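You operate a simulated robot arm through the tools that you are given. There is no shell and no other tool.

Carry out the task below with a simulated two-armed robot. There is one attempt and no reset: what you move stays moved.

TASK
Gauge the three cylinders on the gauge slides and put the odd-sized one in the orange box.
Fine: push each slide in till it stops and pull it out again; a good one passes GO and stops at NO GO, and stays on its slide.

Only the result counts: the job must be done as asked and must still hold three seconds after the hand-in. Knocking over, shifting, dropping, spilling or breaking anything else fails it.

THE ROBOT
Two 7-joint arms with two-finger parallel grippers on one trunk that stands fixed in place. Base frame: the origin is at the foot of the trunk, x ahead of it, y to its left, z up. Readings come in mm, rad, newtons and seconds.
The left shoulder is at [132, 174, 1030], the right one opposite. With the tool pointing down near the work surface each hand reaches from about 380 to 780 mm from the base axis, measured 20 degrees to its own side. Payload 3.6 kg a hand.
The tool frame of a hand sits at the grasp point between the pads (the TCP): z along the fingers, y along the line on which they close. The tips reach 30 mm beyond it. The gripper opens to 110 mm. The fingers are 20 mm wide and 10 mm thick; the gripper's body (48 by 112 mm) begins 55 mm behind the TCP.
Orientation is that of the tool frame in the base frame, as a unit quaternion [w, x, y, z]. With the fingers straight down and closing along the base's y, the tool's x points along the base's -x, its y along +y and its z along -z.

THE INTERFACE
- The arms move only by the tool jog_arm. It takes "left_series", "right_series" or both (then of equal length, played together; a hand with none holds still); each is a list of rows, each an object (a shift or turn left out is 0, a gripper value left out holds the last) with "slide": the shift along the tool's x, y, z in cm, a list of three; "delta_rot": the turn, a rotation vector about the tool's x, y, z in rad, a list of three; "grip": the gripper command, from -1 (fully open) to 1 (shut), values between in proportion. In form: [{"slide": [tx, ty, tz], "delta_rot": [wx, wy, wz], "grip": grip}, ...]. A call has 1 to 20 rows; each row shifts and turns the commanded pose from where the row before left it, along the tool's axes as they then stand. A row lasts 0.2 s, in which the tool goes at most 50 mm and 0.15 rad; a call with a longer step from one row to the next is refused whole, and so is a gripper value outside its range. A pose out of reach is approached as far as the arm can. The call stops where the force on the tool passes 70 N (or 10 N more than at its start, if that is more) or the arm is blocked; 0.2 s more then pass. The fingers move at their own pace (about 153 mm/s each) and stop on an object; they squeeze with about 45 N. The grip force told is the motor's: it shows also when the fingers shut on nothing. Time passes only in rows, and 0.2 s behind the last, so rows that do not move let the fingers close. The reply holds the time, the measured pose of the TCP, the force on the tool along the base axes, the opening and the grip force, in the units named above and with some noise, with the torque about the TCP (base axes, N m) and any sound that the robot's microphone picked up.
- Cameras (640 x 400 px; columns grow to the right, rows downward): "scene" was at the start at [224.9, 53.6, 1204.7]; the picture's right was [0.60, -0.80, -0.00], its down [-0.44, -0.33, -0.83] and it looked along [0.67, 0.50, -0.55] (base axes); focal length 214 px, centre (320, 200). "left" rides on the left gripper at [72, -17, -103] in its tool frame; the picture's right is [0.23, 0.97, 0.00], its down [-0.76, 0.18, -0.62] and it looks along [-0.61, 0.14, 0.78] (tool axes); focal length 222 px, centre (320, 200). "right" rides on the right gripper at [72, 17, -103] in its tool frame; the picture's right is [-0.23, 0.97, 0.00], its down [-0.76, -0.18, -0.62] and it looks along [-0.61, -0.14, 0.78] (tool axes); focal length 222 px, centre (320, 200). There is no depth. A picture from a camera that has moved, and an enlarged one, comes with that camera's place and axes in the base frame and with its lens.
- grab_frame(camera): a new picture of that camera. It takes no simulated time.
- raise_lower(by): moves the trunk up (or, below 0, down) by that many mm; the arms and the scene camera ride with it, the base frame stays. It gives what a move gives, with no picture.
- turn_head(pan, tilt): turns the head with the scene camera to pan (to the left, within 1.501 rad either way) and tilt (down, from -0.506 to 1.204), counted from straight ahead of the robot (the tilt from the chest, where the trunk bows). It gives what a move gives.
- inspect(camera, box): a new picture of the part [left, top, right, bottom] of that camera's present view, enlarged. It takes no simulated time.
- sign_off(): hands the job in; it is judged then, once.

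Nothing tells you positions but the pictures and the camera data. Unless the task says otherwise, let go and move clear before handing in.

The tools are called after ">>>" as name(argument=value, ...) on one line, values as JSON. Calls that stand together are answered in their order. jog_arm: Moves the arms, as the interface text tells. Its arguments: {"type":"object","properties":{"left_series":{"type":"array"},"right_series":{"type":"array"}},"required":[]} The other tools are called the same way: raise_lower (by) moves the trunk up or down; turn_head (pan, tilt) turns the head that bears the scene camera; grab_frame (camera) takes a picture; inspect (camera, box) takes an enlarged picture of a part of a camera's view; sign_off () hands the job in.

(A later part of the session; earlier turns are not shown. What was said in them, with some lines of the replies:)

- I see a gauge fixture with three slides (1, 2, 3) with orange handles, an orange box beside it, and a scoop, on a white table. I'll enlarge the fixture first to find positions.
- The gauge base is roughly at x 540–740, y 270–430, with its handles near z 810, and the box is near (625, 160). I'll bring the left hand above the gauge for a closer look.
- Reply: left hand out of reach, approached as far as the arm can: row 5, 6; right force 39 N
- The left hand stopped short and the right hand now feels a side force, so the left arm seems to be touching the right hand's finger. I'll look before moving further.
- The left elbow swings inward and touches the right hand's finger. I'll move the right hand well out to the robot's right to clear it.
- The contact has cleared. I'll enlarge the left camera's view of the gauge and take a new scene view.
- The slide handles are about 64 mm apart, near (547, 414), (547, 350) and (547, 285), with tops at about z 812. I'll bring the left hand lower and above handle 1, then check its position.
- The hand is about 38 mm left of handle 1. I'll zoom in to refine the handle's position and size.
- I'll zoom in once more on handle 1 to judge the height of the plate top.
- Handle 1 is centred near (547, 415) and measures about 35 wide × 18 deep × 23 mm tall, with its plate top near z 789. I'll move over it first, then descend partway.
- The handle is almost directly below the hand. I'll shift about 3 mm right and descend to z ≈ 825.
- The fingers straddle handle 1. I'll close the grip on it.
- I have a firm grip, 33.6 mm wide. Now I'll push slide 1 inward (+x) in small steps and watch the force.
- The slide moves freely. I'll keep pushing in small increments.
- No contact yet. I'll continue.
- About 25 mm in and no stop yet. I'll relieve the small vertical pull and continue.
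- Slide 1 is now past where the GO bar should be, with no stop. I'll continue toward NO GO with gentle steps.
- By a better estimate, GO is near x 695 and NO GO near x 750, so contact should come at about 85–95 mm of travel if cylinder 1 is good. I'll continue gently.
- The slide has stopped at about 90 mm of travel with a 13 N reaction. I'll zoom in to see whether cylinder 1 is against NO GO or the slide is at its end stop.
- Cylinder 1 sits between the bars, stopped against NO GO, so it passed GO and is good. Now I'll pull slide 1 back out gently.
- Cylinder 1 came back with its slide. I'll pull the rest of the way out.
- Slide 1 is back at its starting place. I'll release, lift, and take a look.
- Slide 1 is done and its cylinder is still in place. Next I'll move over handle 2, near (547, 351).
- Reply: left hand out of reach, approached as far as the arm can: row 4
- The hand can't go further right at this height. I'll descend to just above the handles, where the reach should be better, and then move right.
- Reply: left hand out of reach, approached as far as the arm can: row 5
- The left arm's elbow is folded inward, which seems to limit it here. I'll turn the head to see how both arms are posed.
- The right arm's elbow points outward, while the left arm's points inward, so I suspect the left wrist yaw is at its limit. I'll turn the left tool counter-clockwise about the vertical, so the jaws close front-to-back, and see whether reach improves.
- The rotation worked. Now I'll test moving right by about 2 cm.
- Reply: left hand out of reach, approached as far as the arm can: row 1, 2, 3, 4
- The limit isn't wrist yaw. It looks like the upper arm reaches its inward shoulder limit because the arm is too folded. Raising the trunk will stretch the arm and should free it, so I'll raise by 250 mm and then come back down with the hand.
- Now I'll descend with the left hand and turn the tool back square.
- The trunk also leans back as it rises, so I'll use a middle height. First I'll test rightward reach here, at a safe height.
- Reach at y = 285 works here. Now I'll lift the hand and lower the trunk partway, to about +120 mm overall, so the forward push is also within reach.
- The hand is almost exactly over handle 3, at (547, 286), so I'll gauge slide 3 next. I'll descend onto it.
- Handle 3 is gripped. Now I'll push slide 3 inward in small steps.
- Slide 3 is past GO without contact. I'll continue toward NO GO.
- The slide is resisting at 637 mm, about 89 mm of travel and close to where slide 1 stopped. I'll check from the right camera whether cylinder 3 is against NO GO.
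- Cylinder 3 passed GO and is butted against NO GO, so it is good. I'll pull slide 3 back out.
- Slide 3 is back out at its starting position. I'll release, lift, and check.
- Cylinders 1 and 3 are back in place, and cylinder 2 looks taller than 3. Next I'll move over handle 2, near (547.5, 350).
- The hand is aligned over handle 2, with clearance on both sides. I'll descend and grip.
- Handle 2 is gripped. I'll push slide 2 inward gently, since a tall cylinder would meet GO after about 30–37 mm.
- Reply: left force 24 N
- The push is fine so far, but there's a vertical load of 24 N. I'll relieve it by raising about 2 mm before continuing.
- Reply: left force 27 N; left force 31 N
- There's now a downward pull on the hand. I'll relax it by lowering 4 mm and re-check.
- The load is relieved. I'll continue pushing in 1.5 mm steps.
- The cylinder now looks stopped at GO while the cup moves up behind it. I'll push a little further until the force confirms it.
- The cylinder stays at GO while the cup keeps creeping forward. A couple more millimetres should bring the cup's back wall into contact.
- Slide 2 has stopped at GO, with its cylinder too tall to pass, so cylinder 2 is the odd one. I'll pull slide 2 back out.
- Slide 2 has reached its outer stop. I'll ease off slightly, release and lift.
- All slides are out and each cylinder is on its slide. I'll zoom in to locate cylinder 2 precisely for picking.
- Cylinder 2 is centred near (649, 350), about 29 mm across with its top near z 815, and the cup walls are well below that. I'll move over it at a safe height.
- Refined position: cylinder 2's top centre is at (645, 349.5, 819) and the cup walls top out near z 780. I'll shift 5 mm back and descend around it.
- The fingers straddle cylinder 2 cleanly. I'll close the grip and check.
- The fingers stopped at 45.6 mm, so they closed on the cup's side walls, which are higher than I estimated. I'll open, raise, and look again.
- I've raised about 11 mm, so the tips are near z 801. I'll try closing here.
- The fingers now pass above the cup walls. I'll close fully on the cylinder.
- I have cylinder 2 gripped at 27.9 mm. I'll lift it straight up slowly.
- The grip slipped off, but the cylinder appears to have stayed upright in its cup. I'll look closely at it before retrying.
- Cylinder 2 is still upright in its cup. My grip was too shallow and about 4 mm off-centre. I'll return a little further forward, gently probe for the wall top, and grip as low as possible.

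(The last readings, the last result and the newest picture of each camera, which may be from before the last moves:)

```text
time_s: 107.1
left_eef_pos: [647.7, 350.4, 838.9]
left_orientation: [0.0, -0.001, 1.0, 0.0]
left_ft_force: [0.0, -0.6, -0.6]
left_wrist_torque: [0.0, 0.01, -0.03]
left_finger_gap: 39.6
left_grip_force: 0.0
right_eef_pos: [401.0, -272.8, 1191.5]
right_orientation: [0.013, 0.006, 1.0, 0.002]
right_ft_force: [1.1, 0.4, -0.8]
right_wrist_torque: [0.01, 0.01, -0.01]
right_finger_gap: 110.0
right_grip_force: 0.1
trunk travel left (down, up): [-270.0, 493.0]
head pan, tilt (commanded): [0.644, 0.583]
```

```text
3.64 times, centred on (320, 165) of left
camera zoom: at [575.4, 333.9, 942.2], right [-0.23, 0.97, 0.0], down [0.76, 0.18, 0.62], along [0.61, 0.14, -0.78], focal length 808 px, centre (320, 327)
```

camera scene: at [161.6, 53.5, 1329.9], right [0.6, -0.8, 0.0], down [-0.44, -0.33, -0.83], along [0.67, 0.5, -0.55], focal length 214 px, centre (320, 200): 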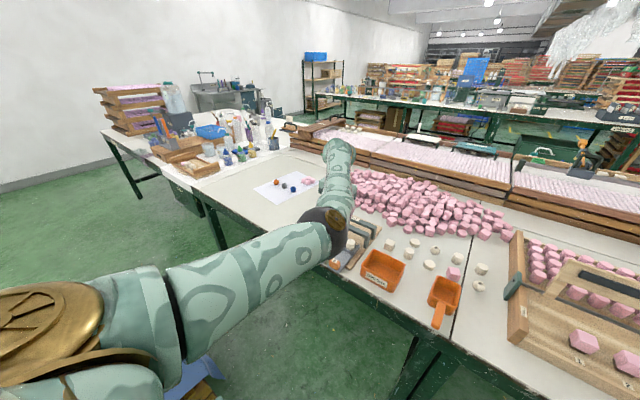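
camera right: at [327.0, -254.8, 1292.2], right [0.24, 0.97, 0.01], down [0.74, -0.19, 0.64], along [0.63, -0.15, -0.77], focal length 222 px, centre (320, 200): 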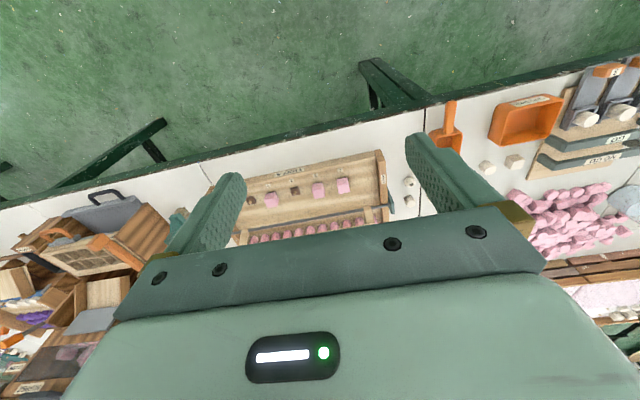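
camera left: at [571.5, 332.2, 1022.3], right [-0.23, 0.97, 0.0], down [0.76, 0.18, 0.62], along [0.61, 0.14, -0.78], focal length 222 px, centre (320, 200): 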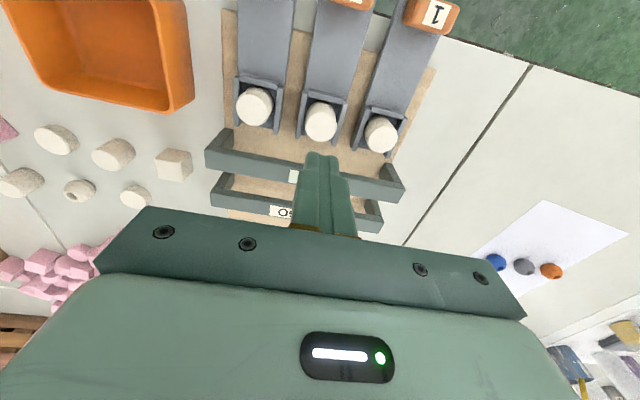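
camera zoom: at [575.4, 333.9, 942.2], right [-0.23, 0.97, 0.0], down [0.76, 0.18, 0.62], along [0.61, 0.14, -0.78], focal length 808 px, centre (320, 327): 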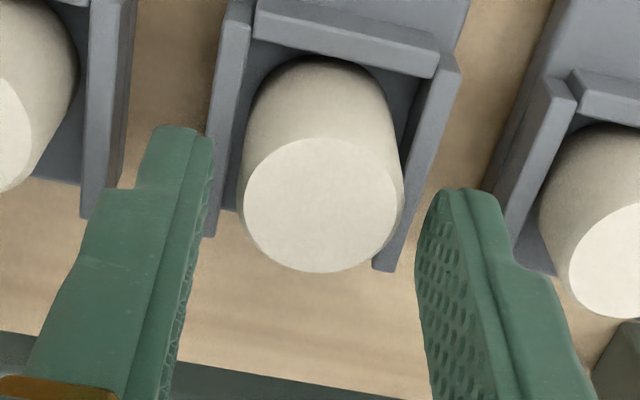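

>>> jog_arm(left_series=[{"slide": [0.15, 0, 0.4]}, {"slide": [0, 0, 0.3]}, {"slide": [0, 0, 0.2]}, {"slide": [0, 0, 0]}])

```text
time_s: 108.1
left_eef_pos: [646.8, 350.6, 830.5]
left_orientation: [0.0, 0.0, 1.0, 0.001]
left_ft_force: [0.4, 1.2, -0.6]
left_wrist_torque: [-0.01, 0.0, 0.0]
left_finger_gap: 39.4
left_grip_force: 0.1
right_eef_pos: [401.1, -272.6, 1191.0]
right_orientation: [0.012, 0.006, 1.0, 0.002]
right_ft_force: [0.1, 0.1, -0.5]
right_wrist_torque: [-0.05, -0.03, 0.0]
right_finger_gap: 109.8
right_grip_force: 0.1
trunk travel left (down, up): [-270.0, 493.0]
head pan, tilt (commanded): [0.644, 0.583]
```

>>> jog_arm(left_series=[{"slide": [0, 0, 0.1]}, {"slide": [0, 0, 0.1]}, {"slide": [0, 0, 0]}])

```text
time_s: 108.9
left_eef_pos: [646.8, 349.9, 828.6]
left_orientation: [0.0, 0.0, 1.0, 0.0]
left_ft_force: [-0.6, -0.3, 0.2]
left_wrist_torque: [-0.06, -0.04, 0.0]
left_finger_gap: 39.2
left_grip_force: 0.1
right_eef_pos: [401.2, -272.0, 1191.3]
right_orientation: [0.013, 0.006, 1.0, 0.003]
right_ft_force: [-0.4, -0.6, -0.7]
right_wrist_torque: [0.04, 0.05, 0.01]
right_finger_gap: 110.0
right_grip_force: 0.0
trunk travel left (down, up): [-270.0, 493.0]
head pan, tilt (commanded): [0.644, 0.583]
```

>>> jog_arm(left_series=[{"slide": [0, 0, 0.1]}, {"slide": [0, 0, 0.1]}, {"slide": [0, 0, 0]}])

```text
time_s: 109.7
left_eef_pos: [647.3, 350.4, 825.7]
left_orientation: [0.0, 0.0, 1.0, 0.0]
left_ft_force: [0.9, -0.3, -0.5]
left_wrist_torque: [0.0, -0.02, 0.03]
left_finger_gap: 39.7
left_grip_force: 0.1
right_eef_pos: [401.5, -272.2, 1191.8]
right_orientation: [0.014, 0.006, 1.0, 0.003]
right_ft_force: [-0.5, -0.3, -0.6]
right_wrist_torque: [-0.01, -0.03, -0.02]
right_finger_gap: 109.7
right_grip_force: 0.0
trunk travel left (down, up): [-270.0, 493.0]
head pan, tilt (commanded): [0.644, 0.583]
```

>>> jog_arm(left_series=[{"slide": [0, 0, 0.1]}, {"slide": [0, 0, 0.1]}, {"slide": [0, 0, 0]}])

```text
time_s: 110.5
left_eef_pos: [646.8, 351.7, 824.0]
left_orientation: [0.001, -0.001, 1.0, 0.001]
left_ft_force: [0.3, 0.7, 0.9]
left_wrist_torque: [-0.06, -0.03, 0.04]
left_finger_gap: 39.8
left_grip_force: 0.0
right_eef_pos: [400.4, -271.4, 1191.9]
right_orientation: [0.013, 0.006, 1.0, 0.003]
right_ft_force: [-0.3, 0.0, -1.7]
right_wrist_torque: [0.0, -0.01, 0.0]
right_finger_gap: 109.7
right_grip_force: 0.2
trunk travel left (down, up): [-270.0, 493.0]
head pan, tilt (commanded): [0.644, 0.583]
```

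>>> jog_arm(left_series=[{"slide": [0, 0, 0.1]}, {"slide": [0, 0, 0.1]}, {"slide": [0, 0, 0]}])

>>> inspect(camera="left", box=[240, 110, 400, 220])

```text
time_s: 111.3
left_eef_pos: [646.0, 351.6, 824.4]
left_orientation: [0.002, -0.001, 1.0, 0.001]
left_ft_force: [8.8, -0.1, 17.6]
left_wrist_torque: [-0.41, -0.17, 0.24]
left_finger_gap: 39.4
left_grip_force: 0.1
right_eef_pos: [400.6, -273.2, 1192.1]
right_orientation: [0.014, 0.006, 1.0, 0.004]
right_ft_force: [0.2, 0.4, 0.9]
right_wrist_torque: [0.02, -0.02, -0.02]
right_finger_gap: 110.0
right_grip_force: 0.1
trunk travel left (down, up): [-270.0, 493.0]
head pan, tilt (commanded): [0.644, 0.583]
```

```text
3.64 times, centred on (320, 165) of left
camera zoom: at [573.6, 334.0, 927.0], right [-0.23, 0.97, 0.0], down [0.76, 0.18, 0.63], along [0.61, 0.14, -0.78], focal length 808 px, centre (320, 327)
```

zoom: 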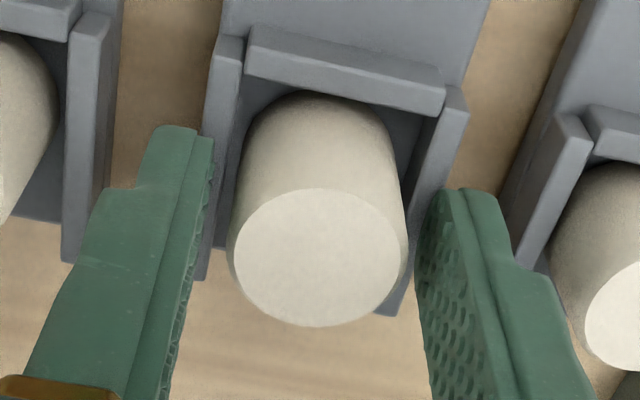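

I touched the wall tops at TCP z ≈ 824, tips at 794. I'll raise 2.5 mm to clear them, giving about 20 mm of grip overlap, and then close.

>>> jog_arm(left_series=[{"slide": [0.1, -0.05, -0.2]}, {"slide": [0, 0, -0.15]}, {"slide": [0, 0, 0]}])

```text
time_s: 112.1
left_eef_pos: [644.6, 350.5, 823.3]
left_orientation: [-0.002, 0.0, 1.0, 0.001]
left_ft_force: [0.2, 1.2, 2.0]
left_wrist_torque: [0.0, -0.04, 0.0]
left_finger_gap: 39.5
left_grip_force: 0.0
right_eef_pos: [401.1, -272.5, 1191.3]
right_orientation: [0.013, 0.006, 1.0, 0.002]
right_ft_force: [0.4, 0.2, -0.5]
right_wrist_torque: [-0.02, -0.02, -0.02]
right_finger_gap: 109.9
right_grip_force: 0.0
trunk travel left (down, up): [-270.0, 493.0]
head pan, tilt (commanded): [0.644, 0.583]
```

>>> jog_arm(left_series=[{"slide": [0, 0, -0.2]}, {"slide": [0, 0, 0]}, {"slide": [0, 0, 0], "grip": 0.4}, {"slide": [0, 0, 0], "grip": 0.6}, {"slide": [0, 0, 0], "grip": 1}, {"slide": [0, 0, 0]}, {"slide": [0, 0, 0]}])

>>> inspect(camera="left", box=[240, 110, 400, 220])

>>> inspect(camera="right", box=[560, 60, 640, 130])

```text
time_s: 113.7
left_eef_pos: [645.7, 349.5, 827.1]
left_orientation: [-0.001, 0.001, 1.0, 0.001]
left_ft_force: [-0.5, 0.2, 0.2]
left_wrist_torque: [-0.02, 0.01, -0.04]
left_finger_gap: 28.2
left_grip_force: 45.0
right_eef_pos: [401.6, -272.6, 1192.3]
right_orientation: [0.014, 0.006, 1.0, 0.002]
right_ft_force: [0.2, 0.7, -0.5]
right_wrist_torque: [-0.02, 0.0, -0.01]
right_finger_gap: 110.0
right_grip_force: 0.0
trunk travel left (down, up): [-270.0, 493.0]
head pan, tilt (commanded): [0.644, 0.583]
```

```text
3.64 times, centred on (320, 165) of left
camera zoom: at [573.2, 334.0, 930.4], right [-0.23, 0.97, 0.0], down [0.76, 0.18, 0.62], along [0.61, 0.14, -0.78], focal length 808 px, centre (320, 327)
```

zoom: 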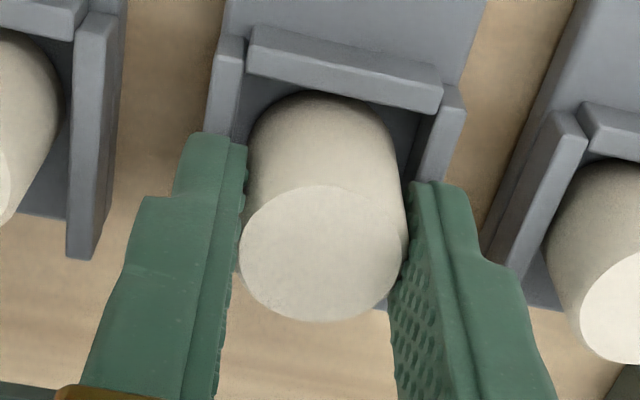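

```text
5.71 times, centred on (600, 95) of right
camera zoom: at [326.9, -254.8, 1292.2], right [0.24, 0.97, 0.01], down [0.74, -0.19, 0.64], along [0.63, -0.15, -0.77], focal length 1269 px, centre (-1280, 800)
```

zoom: 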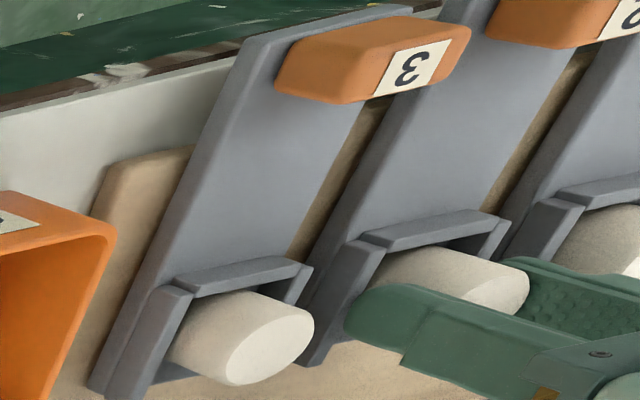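

I have it gripped at 28.2 mm with more overlap. I'll lift 3 mm and check that it holds.

>>> jog_arm(left_series=[{"slide": [0, 0, -0.1]}, {"slide": [0, 0, -0.1]}, {"slide": [0, 0, -0.1]}, {"slide": [0, 0, 0]}])

```text
time_s: 114.7
left_eef_pos: [645.2, 348.7, 829.9]
left_orientation: [0.0, 0.0, 1.0, 0.0]
left_ft_force: [0.0, 0.1, 0.2]
left_wrist_torque: [-0.03, -0.02, -0.03]
left_finger_gap: 27.8
left_grip_force: 44.3
right_eef_pos: [402.0, -272.6, 1192.1]
right_orientation: [0.014, 0.007, 1.0, 0.003]
right_ft_force: [0.0, 0.6, -0.4]
right_wrist_torque: [-0.01, -0.02, 0.0]
right_finger_gap: 110.2
right_grip_force: 0.0
trunk travel left (down, up): [-270.0, 493.0]
head pan, tilt (commanded): [0.644, 0.583]
```

>>> jog_arm(left_series=[{"slide": [0, 0, -0.15]}, {"slide": [0, 0, -0.15]}, {"slide": [0, 0, -0.15]}, {"slide": [0, 0, -0.15]}, {"slide": [0, 0, 0]}])

>>> inspect(camera="left", box=[240, 110, 400, 220])

```text
time_s: 115.9
left_eef_pos: [645.7, 350.2, 835.8]
left_orientation: [0.0, 0.0, 1.0, 0.001]
left_ft_force: [-0.1, 0.5, -0.3]
left_wrist_torque: [0.03, 0.0, -0.01]
left_finger_gap: 27.8
left_grip_force: 45.0
right_eef_pos: [400.3, -273.4, 1191.7]
right_orientation: [0.013, 0.007, 1.0, 0.003]
right_ft_force: [-0.2, -0.8, -0.3]
right_wrist_torque: [0.01, 0.0, -0.01]
right_finger_gap: 110.2
right_grip_force: 0.1
trunk travel left (down, up): [-270.0, 493.0]
head pan, tilt (commanded): [0.644, 0.583]
```

```text
3.64 times, centred on (320, 165) of left
camera zoom: at [573.2, 334.0, 939.6], right [-0.23, 0.97, 0.0], down [0.76, 0.18, 0.62], along [0.61, 0.14, -0.78], focal length 808 px, centre (320, 327)
```

zoom: 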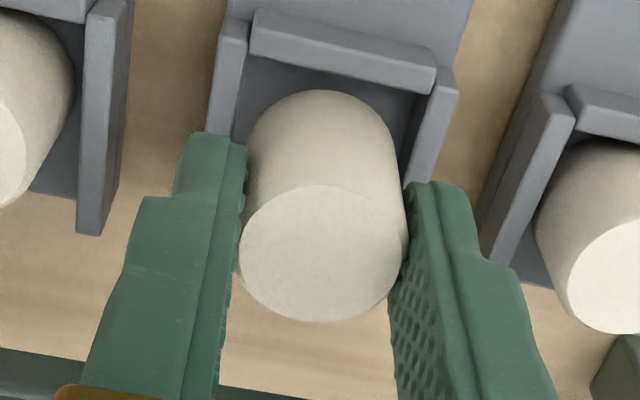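

The cylinder is rising with the hand and the cup is falling away below. I'll continue lifting steadily.

>>> jog_arm(left_series=[{"slide": [0, 0, -0.4]}, {"slide": [0, 0, -0.6]}, {"slide": [0, 0, -0.6]}, {"slide": [0, 0, -0.6]}, {"slide": [0, 0, -0.6]}, {"slide": [0, 0, -0.6]}, {"slide": [0, 0, -0.6]}, {"slide": [0, 0, -0.6]}, {"slide": [0, 0, -0.6]}, {"slide": [0, 0, -0.6]}, {"slide": [0, 0, -0.6]}, {"slide": [0, 0, -0.6]}, {"slide": [0, 0, -0.6]}, {"slide": [0, 0, -0.4]}, {"slide": [0, 0, 0]}])

>>> grab_frame(camera="left")

>>> grab_frame(camera="scene")

>>> inspect(camera="right", box=[480, 60, 640, 180])

```text
time_s: 119.1
left_eef_pos: [644.8, 350.6, 917.9]
left_orientation: [-0.001, 0.0, 1.0, 0.0]
left_ft_force: [-0.6, -0.5, -0.7]
left_wrist_torque: [0.04, 0.0, 0.0]
left_finger_gap: 28.2
left_grip_force: 44.8
right_eef_pos: [401.1, -273.6, 1192.1]
right_orientation: [0.013, 0.006, 1.0, 0.002]
right_ft_force: [-1.2, 0.3, -0.5]
right_wrist_torque: [0.0, 0.0, 0.03]
right_finger_gap: 110.0
right_grip_force: 0.1
trunk travel left (down, up): [-270.0, 493.0]
head pan, tilt (commanded): [0.644, 0.583]
```

```text
taken
camera left: at [571.9, 333.4, 1020.3], right [-0.23, 0.97, 0.0], down [0.76, 0.18, 0.62], along [0.61, 0.14, -0.78], focal length 222 px, centre (320, 200)
```

left: 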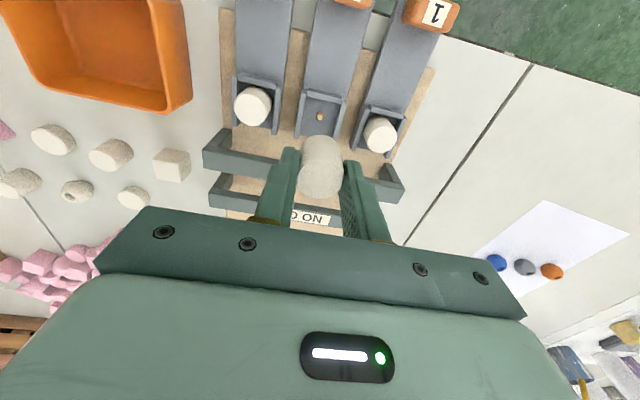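

```text
taken
camera scene: at [161.6, 53.5, 1329.9], right [0.6, -0.8, 0.0], down [-0.44, -0.33, -0.83], along [0.67, 0.5, -0.55], focal length 214 px, centre (320, 200)
```

scene: 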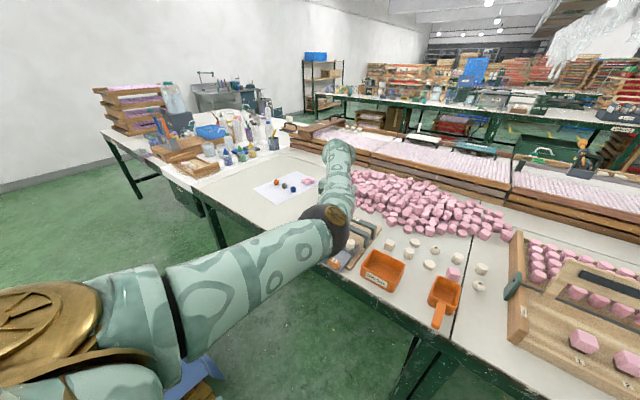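

```text
3.33 times, centred on (560, 120) of right
camera zoom: at [326.9, -254.8, 1292.2], right [0.24, 0.97, 0.01], down [0.74, -0.19, 0.64], along [0.63, -0.15, -0.77], focal length 740 px, centre (-480, 467)
```

zoom: 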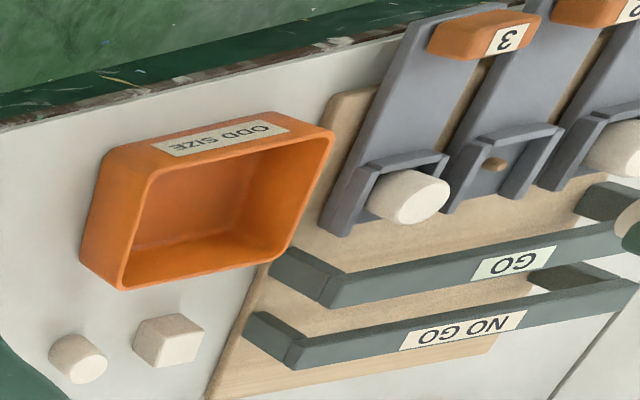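

The cylinder is held securely; I can see an empty peg in cup 2. The orange box is centred near (635, 166) with its rim near z 800. I'll carry the cylinder there in small steps.

>>> jog_arm(left_series=[{"slide": [0.1, -1.5, 0]}, {"slide": [0.1, -1.5, 0]}, {"slide": [0.1, -1.5, 0]}, {"slide": [0.1, -1.5, 0]}, {"slide": [0.1, -1.5, 0]}, {"slide": [0.1, -1.5, 0]}, {"slide": [0.1, -1.5, 0]}, {"slide": [0, 0, 0]}])

>>> grab_frame(camera="left")

>>> grab_frame(camera="scene")

```text
time_s: 120.9
left_eef_pos: [637.9, 243.5, 916.7]
left_orientation: [0.0, -0.001, 1.0, 0.001]
left_ft_force: [-0.2, -0.4, -0.3]
left_wrist_torque: [-0.02, 0.0, 0.0]
left_finger_gap: 28.1
left_grip_force: 44.9
right_eef_pos: [400.7, -272.2, 1191.7]
right_orientation: [0.013, 0.006, 1.0, 0.002]
right_ft_force: [0.0, 0.3, -0.1]
right_wrist_torque: [0.04, 0.01, 0.0]
right_finger_gap: 110.2
right_grip_force: 0.0
trunk travel left (down, up): [-270.0, 493.0]
head pan, tilt (commanded): [0.644, 0.583]
```

```text
taken
camera left: at [565.1, 228.3, 1019.4], right [-0.23, 0.97, 0.0], down [0.76, 0.18, 0.62], along [0.61, 0.14, -0.78], focal length 222 px, centre (320, 200)
```

left: 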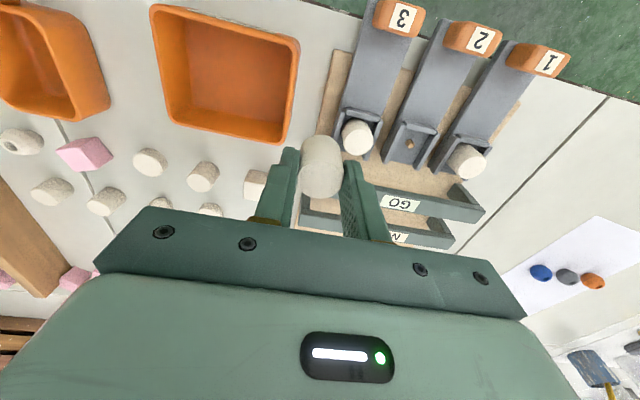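

```text
taken
camera scene: at [161.6, 53.6, 1329.9], right [0.6, -0.8, 0.0], down [-0.44, -0.33, -0.83], along [0.67, 0.5, -0.55], focal length 214 px, centre (320, 200)
```

scene: 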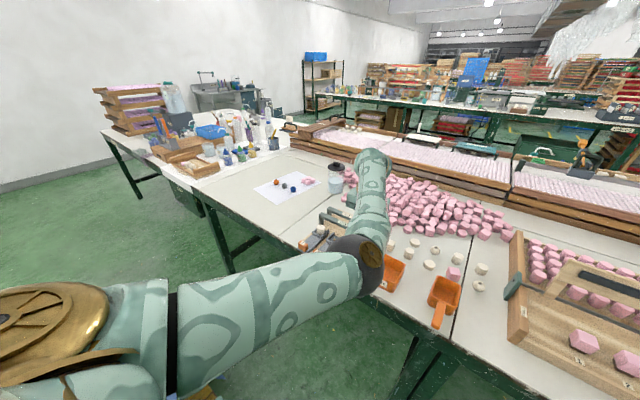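

The box is now in full view: the rim spans roughly x 584–673 and y 101–214, centred near (629, 157). I'll continue toward it.

>>> jog_arm(left_series=[{"slide": [0.1, -1.5, 0]}, {"slide": [0.1, -1.5, 0]}, {"slide": [0.1, -1.5, 0]}, {"slide": [0.1, -1.5, 0]}, {"slide": [0.1, -1.5, 0]}, {"slide": [0, 0, 0]}])

>>> grab_frame(camera="left")

```text
time_s: 122.3
left_eef_pos: [632.0, 169.6, 918.3]
left_orientation: [0.0, 0.0, 1.0, 0.0]
left_ft_force: [-0.4, 0.6, -0.3]
left_wrist_torque: [-0.02, -0.02, -0.01]
left_finger_gap: 28.0
left_grip_force: 44.4
right_eef_pos: [401.2, -273.3, 1192.0]
right_orientation: [0.014, 0.006, 1.0, 0.002]
right_ft_force: [0.0, 0.4, 0.5]
right_wrist_torque: [-0.01, 0.02, 0.04]
right_finger_gap: 110.2
right_grip_force: 0.0
trunk travel left (down, up): [-270.0, 493.0]
head pan, tilt (commanded): [0.644, 0.583]
```

```text
taken
camera left: at [560.9, 153.3, 1021.1], right [-0.23, 0.97, 0.0], down [0.76, 0.18, 0.62], along [0.61, 0.14, -0.78], focal length 222 px, centre (320, 200)
```

left: 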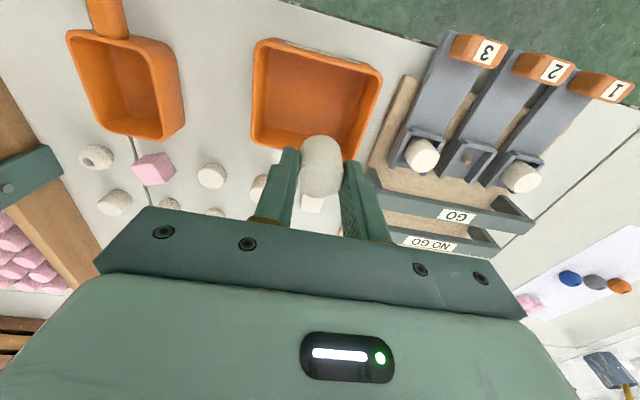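

I'm now almost above the box centre. I'll centre up and descend into the box.

>>> jog_arm(left_series=[{"slide": [0.1, -0.6, 0]}, {"slide": [0, 0, 1.5]}, {"slide": [0, 0, 1.5]}, {"slide": [0, 0, 1.5]}, {"slide": [0, 0, 1.5]}, {"slide": [0, 0, 1.0]}, {"slide": [0, 0, 0]}])

>>> grab_frame(camera="left")

>>> inspect(camera="right", box=[440, 40, 640, 190])

```text
time_s: 123.9
left_eef_pos: [631.8, 163.1, 848.9]
left_orientation: [-0.001, 0.0, 1.0, 0.0]
left_ft_force: [-0.3, 0.3, -1.0]
left_wrist_torque: [-0.01, 0.01, -0.02]
left_finger_gap: 28.0
left_grip_force: 44.4
right_eef_pos: [401.2, -272.9, 1193.3]
right_orientation: [0.014, 0.006, 1.0, 0.002]
right_ft_force: [-0.6, 0.6, -0.2]
right_wrist_torque: [-0.01, 0.02, -0.01]
right_finger_gap: 110.0
right_grip_force: 0.0
trunk travel left (down, up): [-270.0, 493.0]
head pan, tilt (commanded): [0.644, 0.583]
```

```text
taken
camera left: at [560.1, 147.4, 952.0], right [-0.23, 0.97, 0.0], down [0.76, 0.18, 0.62], along [0.61, 0.14, -0.78], focal length 222 px, centre (320, 200)
```

left: 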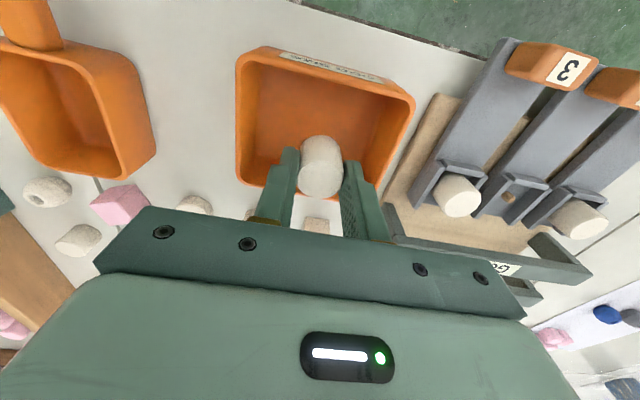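

```text
2.67 times, centred on (540, 115) of right
camera zoom: at [326.8, -254.9, 1292.2], right [0.24, 0.97, 0.01], down [0.74, -0.19, 0.64], along [0.63, -0.15, -0.77], focal length 592 px, centre (-267, 427)
```

zoom: 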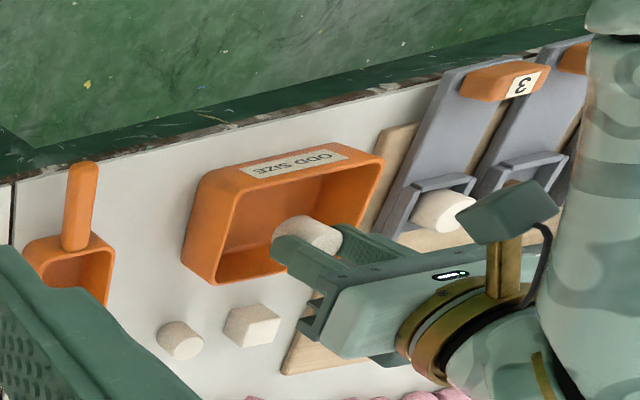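

The hand is centred over the box. I'll lower gently toward the floor of the box, watching the force.

>>> jog_arm(left_series=[{"slide": [0, -0.2, 0.7]}, {"slide": [0, 0, 0.7]}, {"slide": [0, 0, 0.6]}, {"slide": [0, 0, 0.4]}, {"slide": [0, 0, 0]}])

>>> grab_frame(camera="left")

```text
time_s: 125.1
left_eef_pos: [630.9, 160.9, 822.6]
left_orientation: [-0.001, -0.001, 1.0, 0.001]
left_ft_force: [0.2, -0.1, -0.3]
left_wrist_torque: [0.02, 0.0, 0.04]
left_finger_gap: 27.7
left_grip_force: 45.1
right_eef_pos: [401.1, -272.9, 1193.1]
right_orientation: [0.014, 0.007, 1.0, 0.003]
right_ft_force: [0.1, -0.5, -0.8]
right_wrist_torque: [0.0, 0.0, 0.01]
right_finger_gap: 110.1
right_grip_force: 0.1
trunk travel left (down, up): [-270.0, 493.0]
head pan, tilt (commanded): [0.644, 0.583]
```

```text
taken
camera left: at [559.4, 145.0, 926.1], right [-0.23, 0.97, 0.0], down [0.76, 0.18, 0.62], along [0.61, 0.14, -0.78], focal length 222 px, centre (320, 200)
```

left: 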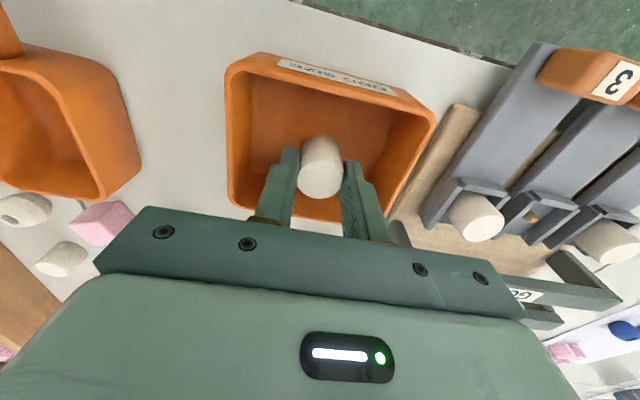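

>>> jog_arm(left_series=[{"slide": [0, 0, 0.3]}, {"slide": [0, 0, 0.3]}, {"slide": [0, 0, 0]}])

```text
time_s: 125.9
left_eef_pos: [630.6, 160.0, 815.3]
left_orientation: [0.0, 0.0, 1.0, -0.001]
left_ft_force: [-1.1, 0.2, -1.0]
left_wrist_torque: [0.01, -0.01, -0.01]
left_finger_gap: 27.8
left_grip_force: 44.8
right_eef_pos: [401.5, -272.4, 1192.4]
right_orientation: [0.014, 0.006, 1.0, 0.003]
right_ft_force: [-0.1, 0.2, -0.6]
right_wrist_torque: [0.06, -0.01, -0.02]
right_finger_gap: 109.9
right_grip_force: 0.0
trunk travel left (down, up): [-270.0, 493.0]
head pan, tilt (commanded): [0.644, 0.583]
```

>>> jog_arm(left_series=[{"slide": [0, 0, 0.2]}, {"slide": [0, 0, 0.2]}, {"slide": [0, 0, 0]}])

```text
time_s: 126.7
left_eef_pos: [631.9, 161.8, 812.7]
left_orientation: [0.0, -0.001, 1.0, 0.0]
left_ft_force: [0.0, 0.2, -0.6]
left_wrist_torque: [0.03, 0.01, 0.02]
left_finger_gap: 28.1
left_grip_force: 45.2
right_eef_pos: [401.2, -271.2, 1191.8]
right_orientation: [0.013, 0.006, 1.0, 0.003]
right_ft_force: [0.4, 0.9, -0.3]
right_wrist_torque: [0.02, -0.02, -0.03]
right_finger_gap: 109.9
right_grip_force: 0.2
trunk travel left (down, up): [-270.0, 493.0]
head pan, tilt (commanded): [0.644, 0.583]
```

>>> jog_arm(left_series=[{"slide": [0, 0, 0.2]}, {"slide": [0, 0, 0.2]}, {"slide": [0, 0, 0]}])

>>> grab_frame(camera="left")

```text
time_s: 127.5
left_eef_pos: [631.5, 160.9, 807.4]
left_orientation: [0.0, 0.0, 1.0, 0.001]
left_ft_force: [0.4, 0.1, 1.3]
left_wrist_torque: [-0.02, 0.01, -0.01]
left_finger_gap: 27.9
left_grip_force: 44.7
right_eef_pos: [401.7, -272.3, 1191.7]
right_orientation: [0.013, 0.006, 1.0, 0.003]
right_ft_force: [0.1, 1.1, -0.1]
right_wrist_torque: [0.0, 0.0, -0.01]
right_finger_gap: 110.0
right_grip_force: 0.1
trunk travel left (down, up): [-270.0, 493.0]
head pan, tilt (commanded): [0.644, 0.583]
```

```text
taken
camera left: at [559.7, 145.0, 912.0], right [-0.23, 0.97, 0.0], down [0.76, 0.18, 0.62], along [0.61, 0.14, -0.78], focal length 222 px, centre (320, 200)
```

left: 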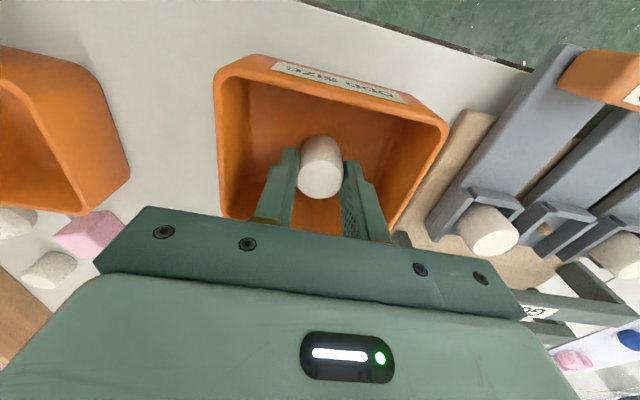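

>>> jog_arm(left_series=[{"slide": [0, 0, 0.15]}, {"slide": [0, 0, 0.15]}, {"slide": [0, 0, 0]}])

```text
time_s: 128.3
left_eef_pos: [631.7, 160.9, 809.6]
left_orientation: [0.002, 0.001, 1.0, 0.0]
left_ft_force: [4.1, -2.5, 20.1]
left_wrist_torque: [-0.14, -0.11, 0.04]
left_finger_gap: 28.1
left_grip_force: 45.1
right_eef_pos: [398.8, -273.9, 1193.0]
right_orientation: [0.014, 0.006, 1.0, 0.003]
right_ft_force: [0.8, 0.4, 0.7]
right_wrist_torque: [0.01, 0.02, -0.01]
right_finger_gap: 110.1
right_grip_force: 0.1
trunk travel left (down, up): [-270.0, 493.0]
head pan, tilt (commanded): [0.644, 0.583]
```

The cylinder touched the box floor. I'll relieve the pressure, open the fingers modestly, and lift straight out.

>>> jog_arm(left_series=[{"slide": [0, 0, -0.2]}, {"slide": [0, 0, -0.1]}, {"slide": [0, 0, 0]}])

```text
time_s: 129.1
left_eef_pos: [630.0, 161.1, 808.6]
left_orientation: [-0.001, 0.0, 1.0, 0.0]
left_ft_force: [1.1, -1.2, 6.6]
left_wrist_torque: [-0.07, -0.04, 0.0]
left_finger_gap: 27.8
left_grip_force: 45.2
right_eef_pos: [401.8, -272.2, 1192.6]
right_orientation: [0.013, 0.006, 1.0, 0.002]
right_ft_force: [-0.3, -0.1, -0.2]
right_wrist_torque: [0.03, -0.01, -0.01]
right_finger_gap: 109.9
right_grip_force: 0.0
trunk travel left (down, up): [-270.0, 493.0]
head pan, tilt (commanded): [0.644, 0.583]
```

>>> jog_arm(left_series=[{"slide": [0, 0, -0.1]}, {"slide": [0, 0, 0], "grip": 0.45}, {"slide": [0, 0, 0], "grip": 0.2}, {"slide": [0, 0, 0]}, {"slide": [0, 0, 0]}])

>>> grab_frame(camera="left")

```text
time_s: 130.3
left_eef_pos: [632.7, 163.4, 810.2]
left_orientation: [0.001, -0.001, 1.0, 0.0]
left_ft_force: [0.1, 0.1, 0.5]
left_wrist_torque: [-0.03, -0.01, 0.0]
left_finger_gap: 44.2
left_grip_force: 0.1
right_eef_pos: [402.1, -273.4, 1191.8]
right_orientation: [0.013, 0.006, 1.0, 0.002]
right_ft_force: [-0.5, 0.2, -0.8]
right_wrist_torque: [0.0, 0.0, 0.0]
right_finger_gap: 110.2
right_grip_force: 0.1
trunk travel left (down, up): [-270.0, 493.0]
head pan, tilt (commanded): [0.644, 0.583]
```

```text
taken
camera left: at [559.3, 146.2, 913.1], right [-0.23, 0.97, 0.0], down [0.76, 0.18, 0.62], along [0.61, 0.14, -0.78], focal length 222 px, centre (320, 200)
```

left: 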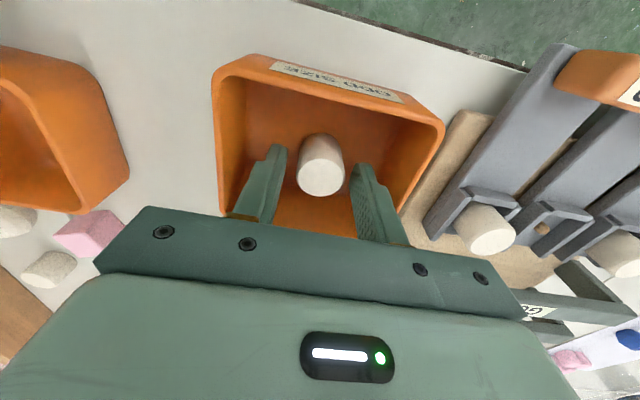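

The cylinder stands free in the box. I'll lift straight up and clear.

>>> jog_arm(left_series=[{"slide": [0, 0, -0.5]}, {"slide": [0, 0, -1.0]}, {"slide": [0, 0, -1.5]}, {"slide": [0, 0, -2.0]}, {"slide": [0, 0, -2.0]}, {"slide": [0, 0, -2.0]}, {"slide": [0, 0, -2.0]}, {"slide": [0, 0, 0]}])

>>> grab_frame(camera="left")

>>> inspect(camera="right", box=[440, 40, 640, 190])

```text
time_s: 132.1
left_eef_pos: [629.8, 162.4, 920.9]
left_orientation: [0.0, 0.0, 1.0, 0.0]
left_ft_force: [-0.8, 0.1, -0.3]
left_wrist_torque: [-0.04, -0.03, 0.01]
left_finger_gap: 44.3
left_grip_force: 0.0
right_eef_pos: [401.2, -271.9, 1191.1]
right_orientation: [0.012, 0.007, 1.0, 0.002]
right_ft_force: [-0.2, -0.2, 0.1]
right_wrist_torque: [0.0, 0.01, -0.01]
right_finger_gap: 109.9
right_grip_force: 0.1
trunk travel left (down, up): [-270.0, 493.0]
head pan, tilt (commanded): [0.644, 0.583]
```

```text
taken
camera left: at [559.3, 146.1, 1023.9], right [-0.23, 0.97, 0.0], down [0.76, 0.18, 0.62], along [0.61, 0.14, -0.78], focal length 222 px, centre (320, 200)
```

left: 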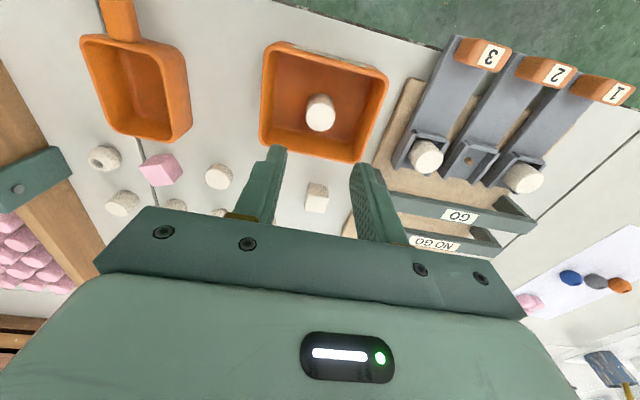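

```text
2.67 times, centred on (540, 115) of right
camera zoom: at [327.0, -254.9, 1292.1], right [0.24, 0.97, 0.01], down [0.74, -0.19, 0.64], along [0.63, -0.15, -0.77], focal length 592 px, centre (-267, 427)
```

zoom: 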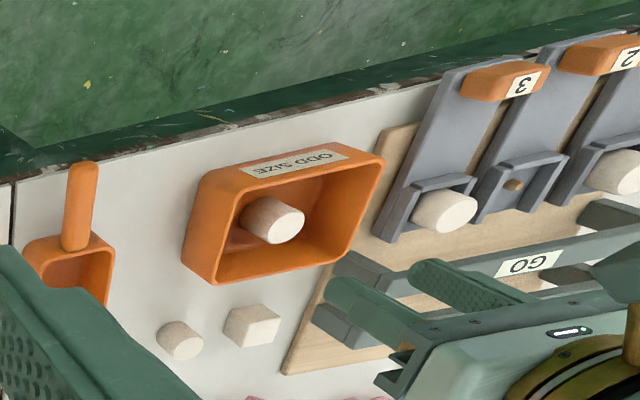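

The odd cylinder stands in the orange box, and cylinders 1 and 3 remain on their slides. I'll move the hand clear and take a last look at everything.

>>> jog_arm(left_series=[{"slide": [0.5, 0.5, -2.5]}, {"slide": [1.0, 1.0, -2.5]}, {"slide": [2.0, 1.5, -2.5]}, {"slide": [2.5, 1.5, -1.5]}, {"slide": [2.5, 1.5, 0]}, {"slide": [0, 0, 0]}])

>>> grab_frame(camera="left")

>>> grab_frame(camera="scene")

>>> inspect(camera="right", box=[440, 40, 640, 190])

```text
time_s: 133.5
left_eef_pos: [612.5, 224.5, 998.8]
left_orientation: [0.0, -0.001, 1.0, 0.001]
left_ft_force: [-0.5, -0.3, -0.3]
left_wrist_torque: [0.0, 0.02, -0.02]
left_finger_gap: 44.0
left_grip_force: 0.0
left hand out of reach, approached as far as the arm can: row 3, 4, 5
right_eef_pos: [401.5, -272.2, 1192.3]
right_orientation: [0.013, 0.006, 1.0, 0.003]
right_ft_force: [-0.3, -0.1, 0.1]
right_wrist_torque: [0.01, 0.03, -0.02]
right_finger_gap: 110.0
right_grip_force: 0.1
trunk travel left (down, up): [-270.0, 493.0]
head pan, tilt (commanded): [0.644, 0.583]
```

```text
taken
camera left: at [540.8, 208.4, 1101.5], right [-0.23, 0.97, 0.0], down [0.76, 0.18, 0.62], along [0.61, 0.14, -0.78], focal length 222 px, centre (320, 200)
```

left: 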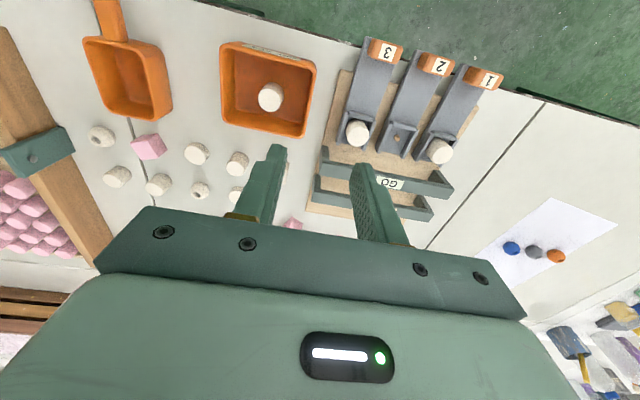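

```text
taken
camera scene: at [161.6, 53.1, 1329.9], right [0.6, -0.8, 0.0], down [-0.44, -0.33, -0.83], along [0.67, 0.5, -0.55], focal length 214 px, centre (320, 200)
```

scene: 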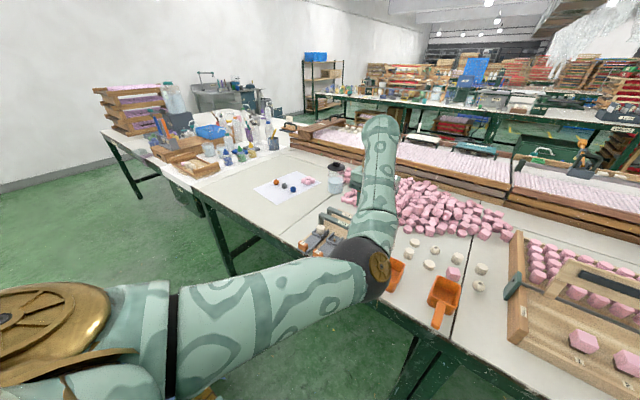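

```text
2.67 times, centred on (540, 115) of right
camera zoom: at [326.9, -255.1, 1292.1], right [0.24, 0.97, 0.01], down [0.74, -0.19, 0.64], along [0.63, -0.15, -0.77], focal length 592 px, centre (-267, 427)
```

zoom: 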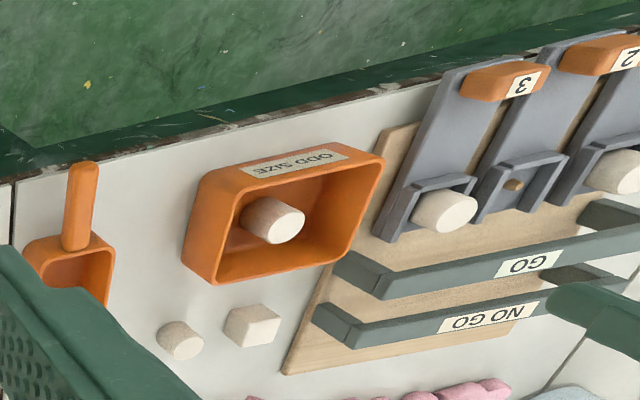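

>>> inspect(camera="left", box=[300, 20, 520, 200])

```text
2.22 times, centred on (410, 110) of left
camera zoom: at [540.8, 208.4, 1101.5], right [-0.23, 0.97, 0.0], down [0.76, 0.18, 0.62], along [0.61, 0.14, -0.78], focal length 494 px, centre (120, 400)
```

zoom: 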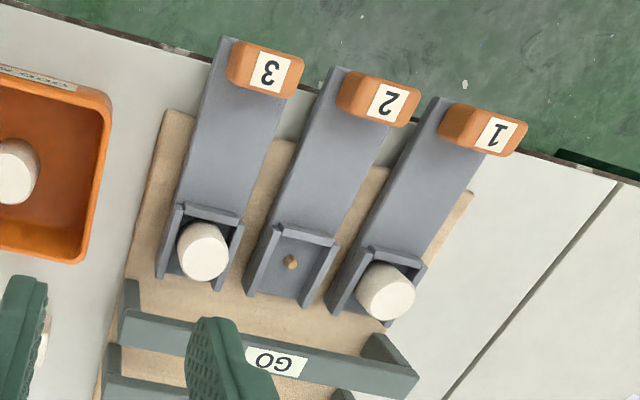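

All three slides are pulled back out and in line. Cylinders 1 and 3 are on their slides, cylinder 2, which stopped at GO, stands in the ODD SIZE box, and both hands are clear. I'll hand in the job.

>>> sign_off()

```text
The job is handed in.
```

I gauged all three cylinders. Number 2 is the odd-sized one, and it now stands in the orange ODD SIZE box. The job is handed in; no result came back with the hand-in.

| Cylinder | GO | NO GO | Where it is now |
|---|---|---|---|
| 1 | passed | stopped | on its slide, slide pulled out |
| 2 | stopped (too tall) | not reached | in the orange box, slide pulled out empty |
| 3 | passed | stopped | on its slide, slide pulled out |

Three things went less than smoothly:
- **Arm contact:** early on, the left arm brushed the right hand's finger. I moved the right hand away.
- **Grip on the cup:** on my first try for cylinder 2, the fingers closed on the walls of its cup instead. I released and raised the hand.
- **Slipped lift:** the first lift of cylinder 2 slipped off. It stayed upright in its cup, and the second lift held.

In the last pictures nothing else looked knocked over or moved, and both hands were clear.
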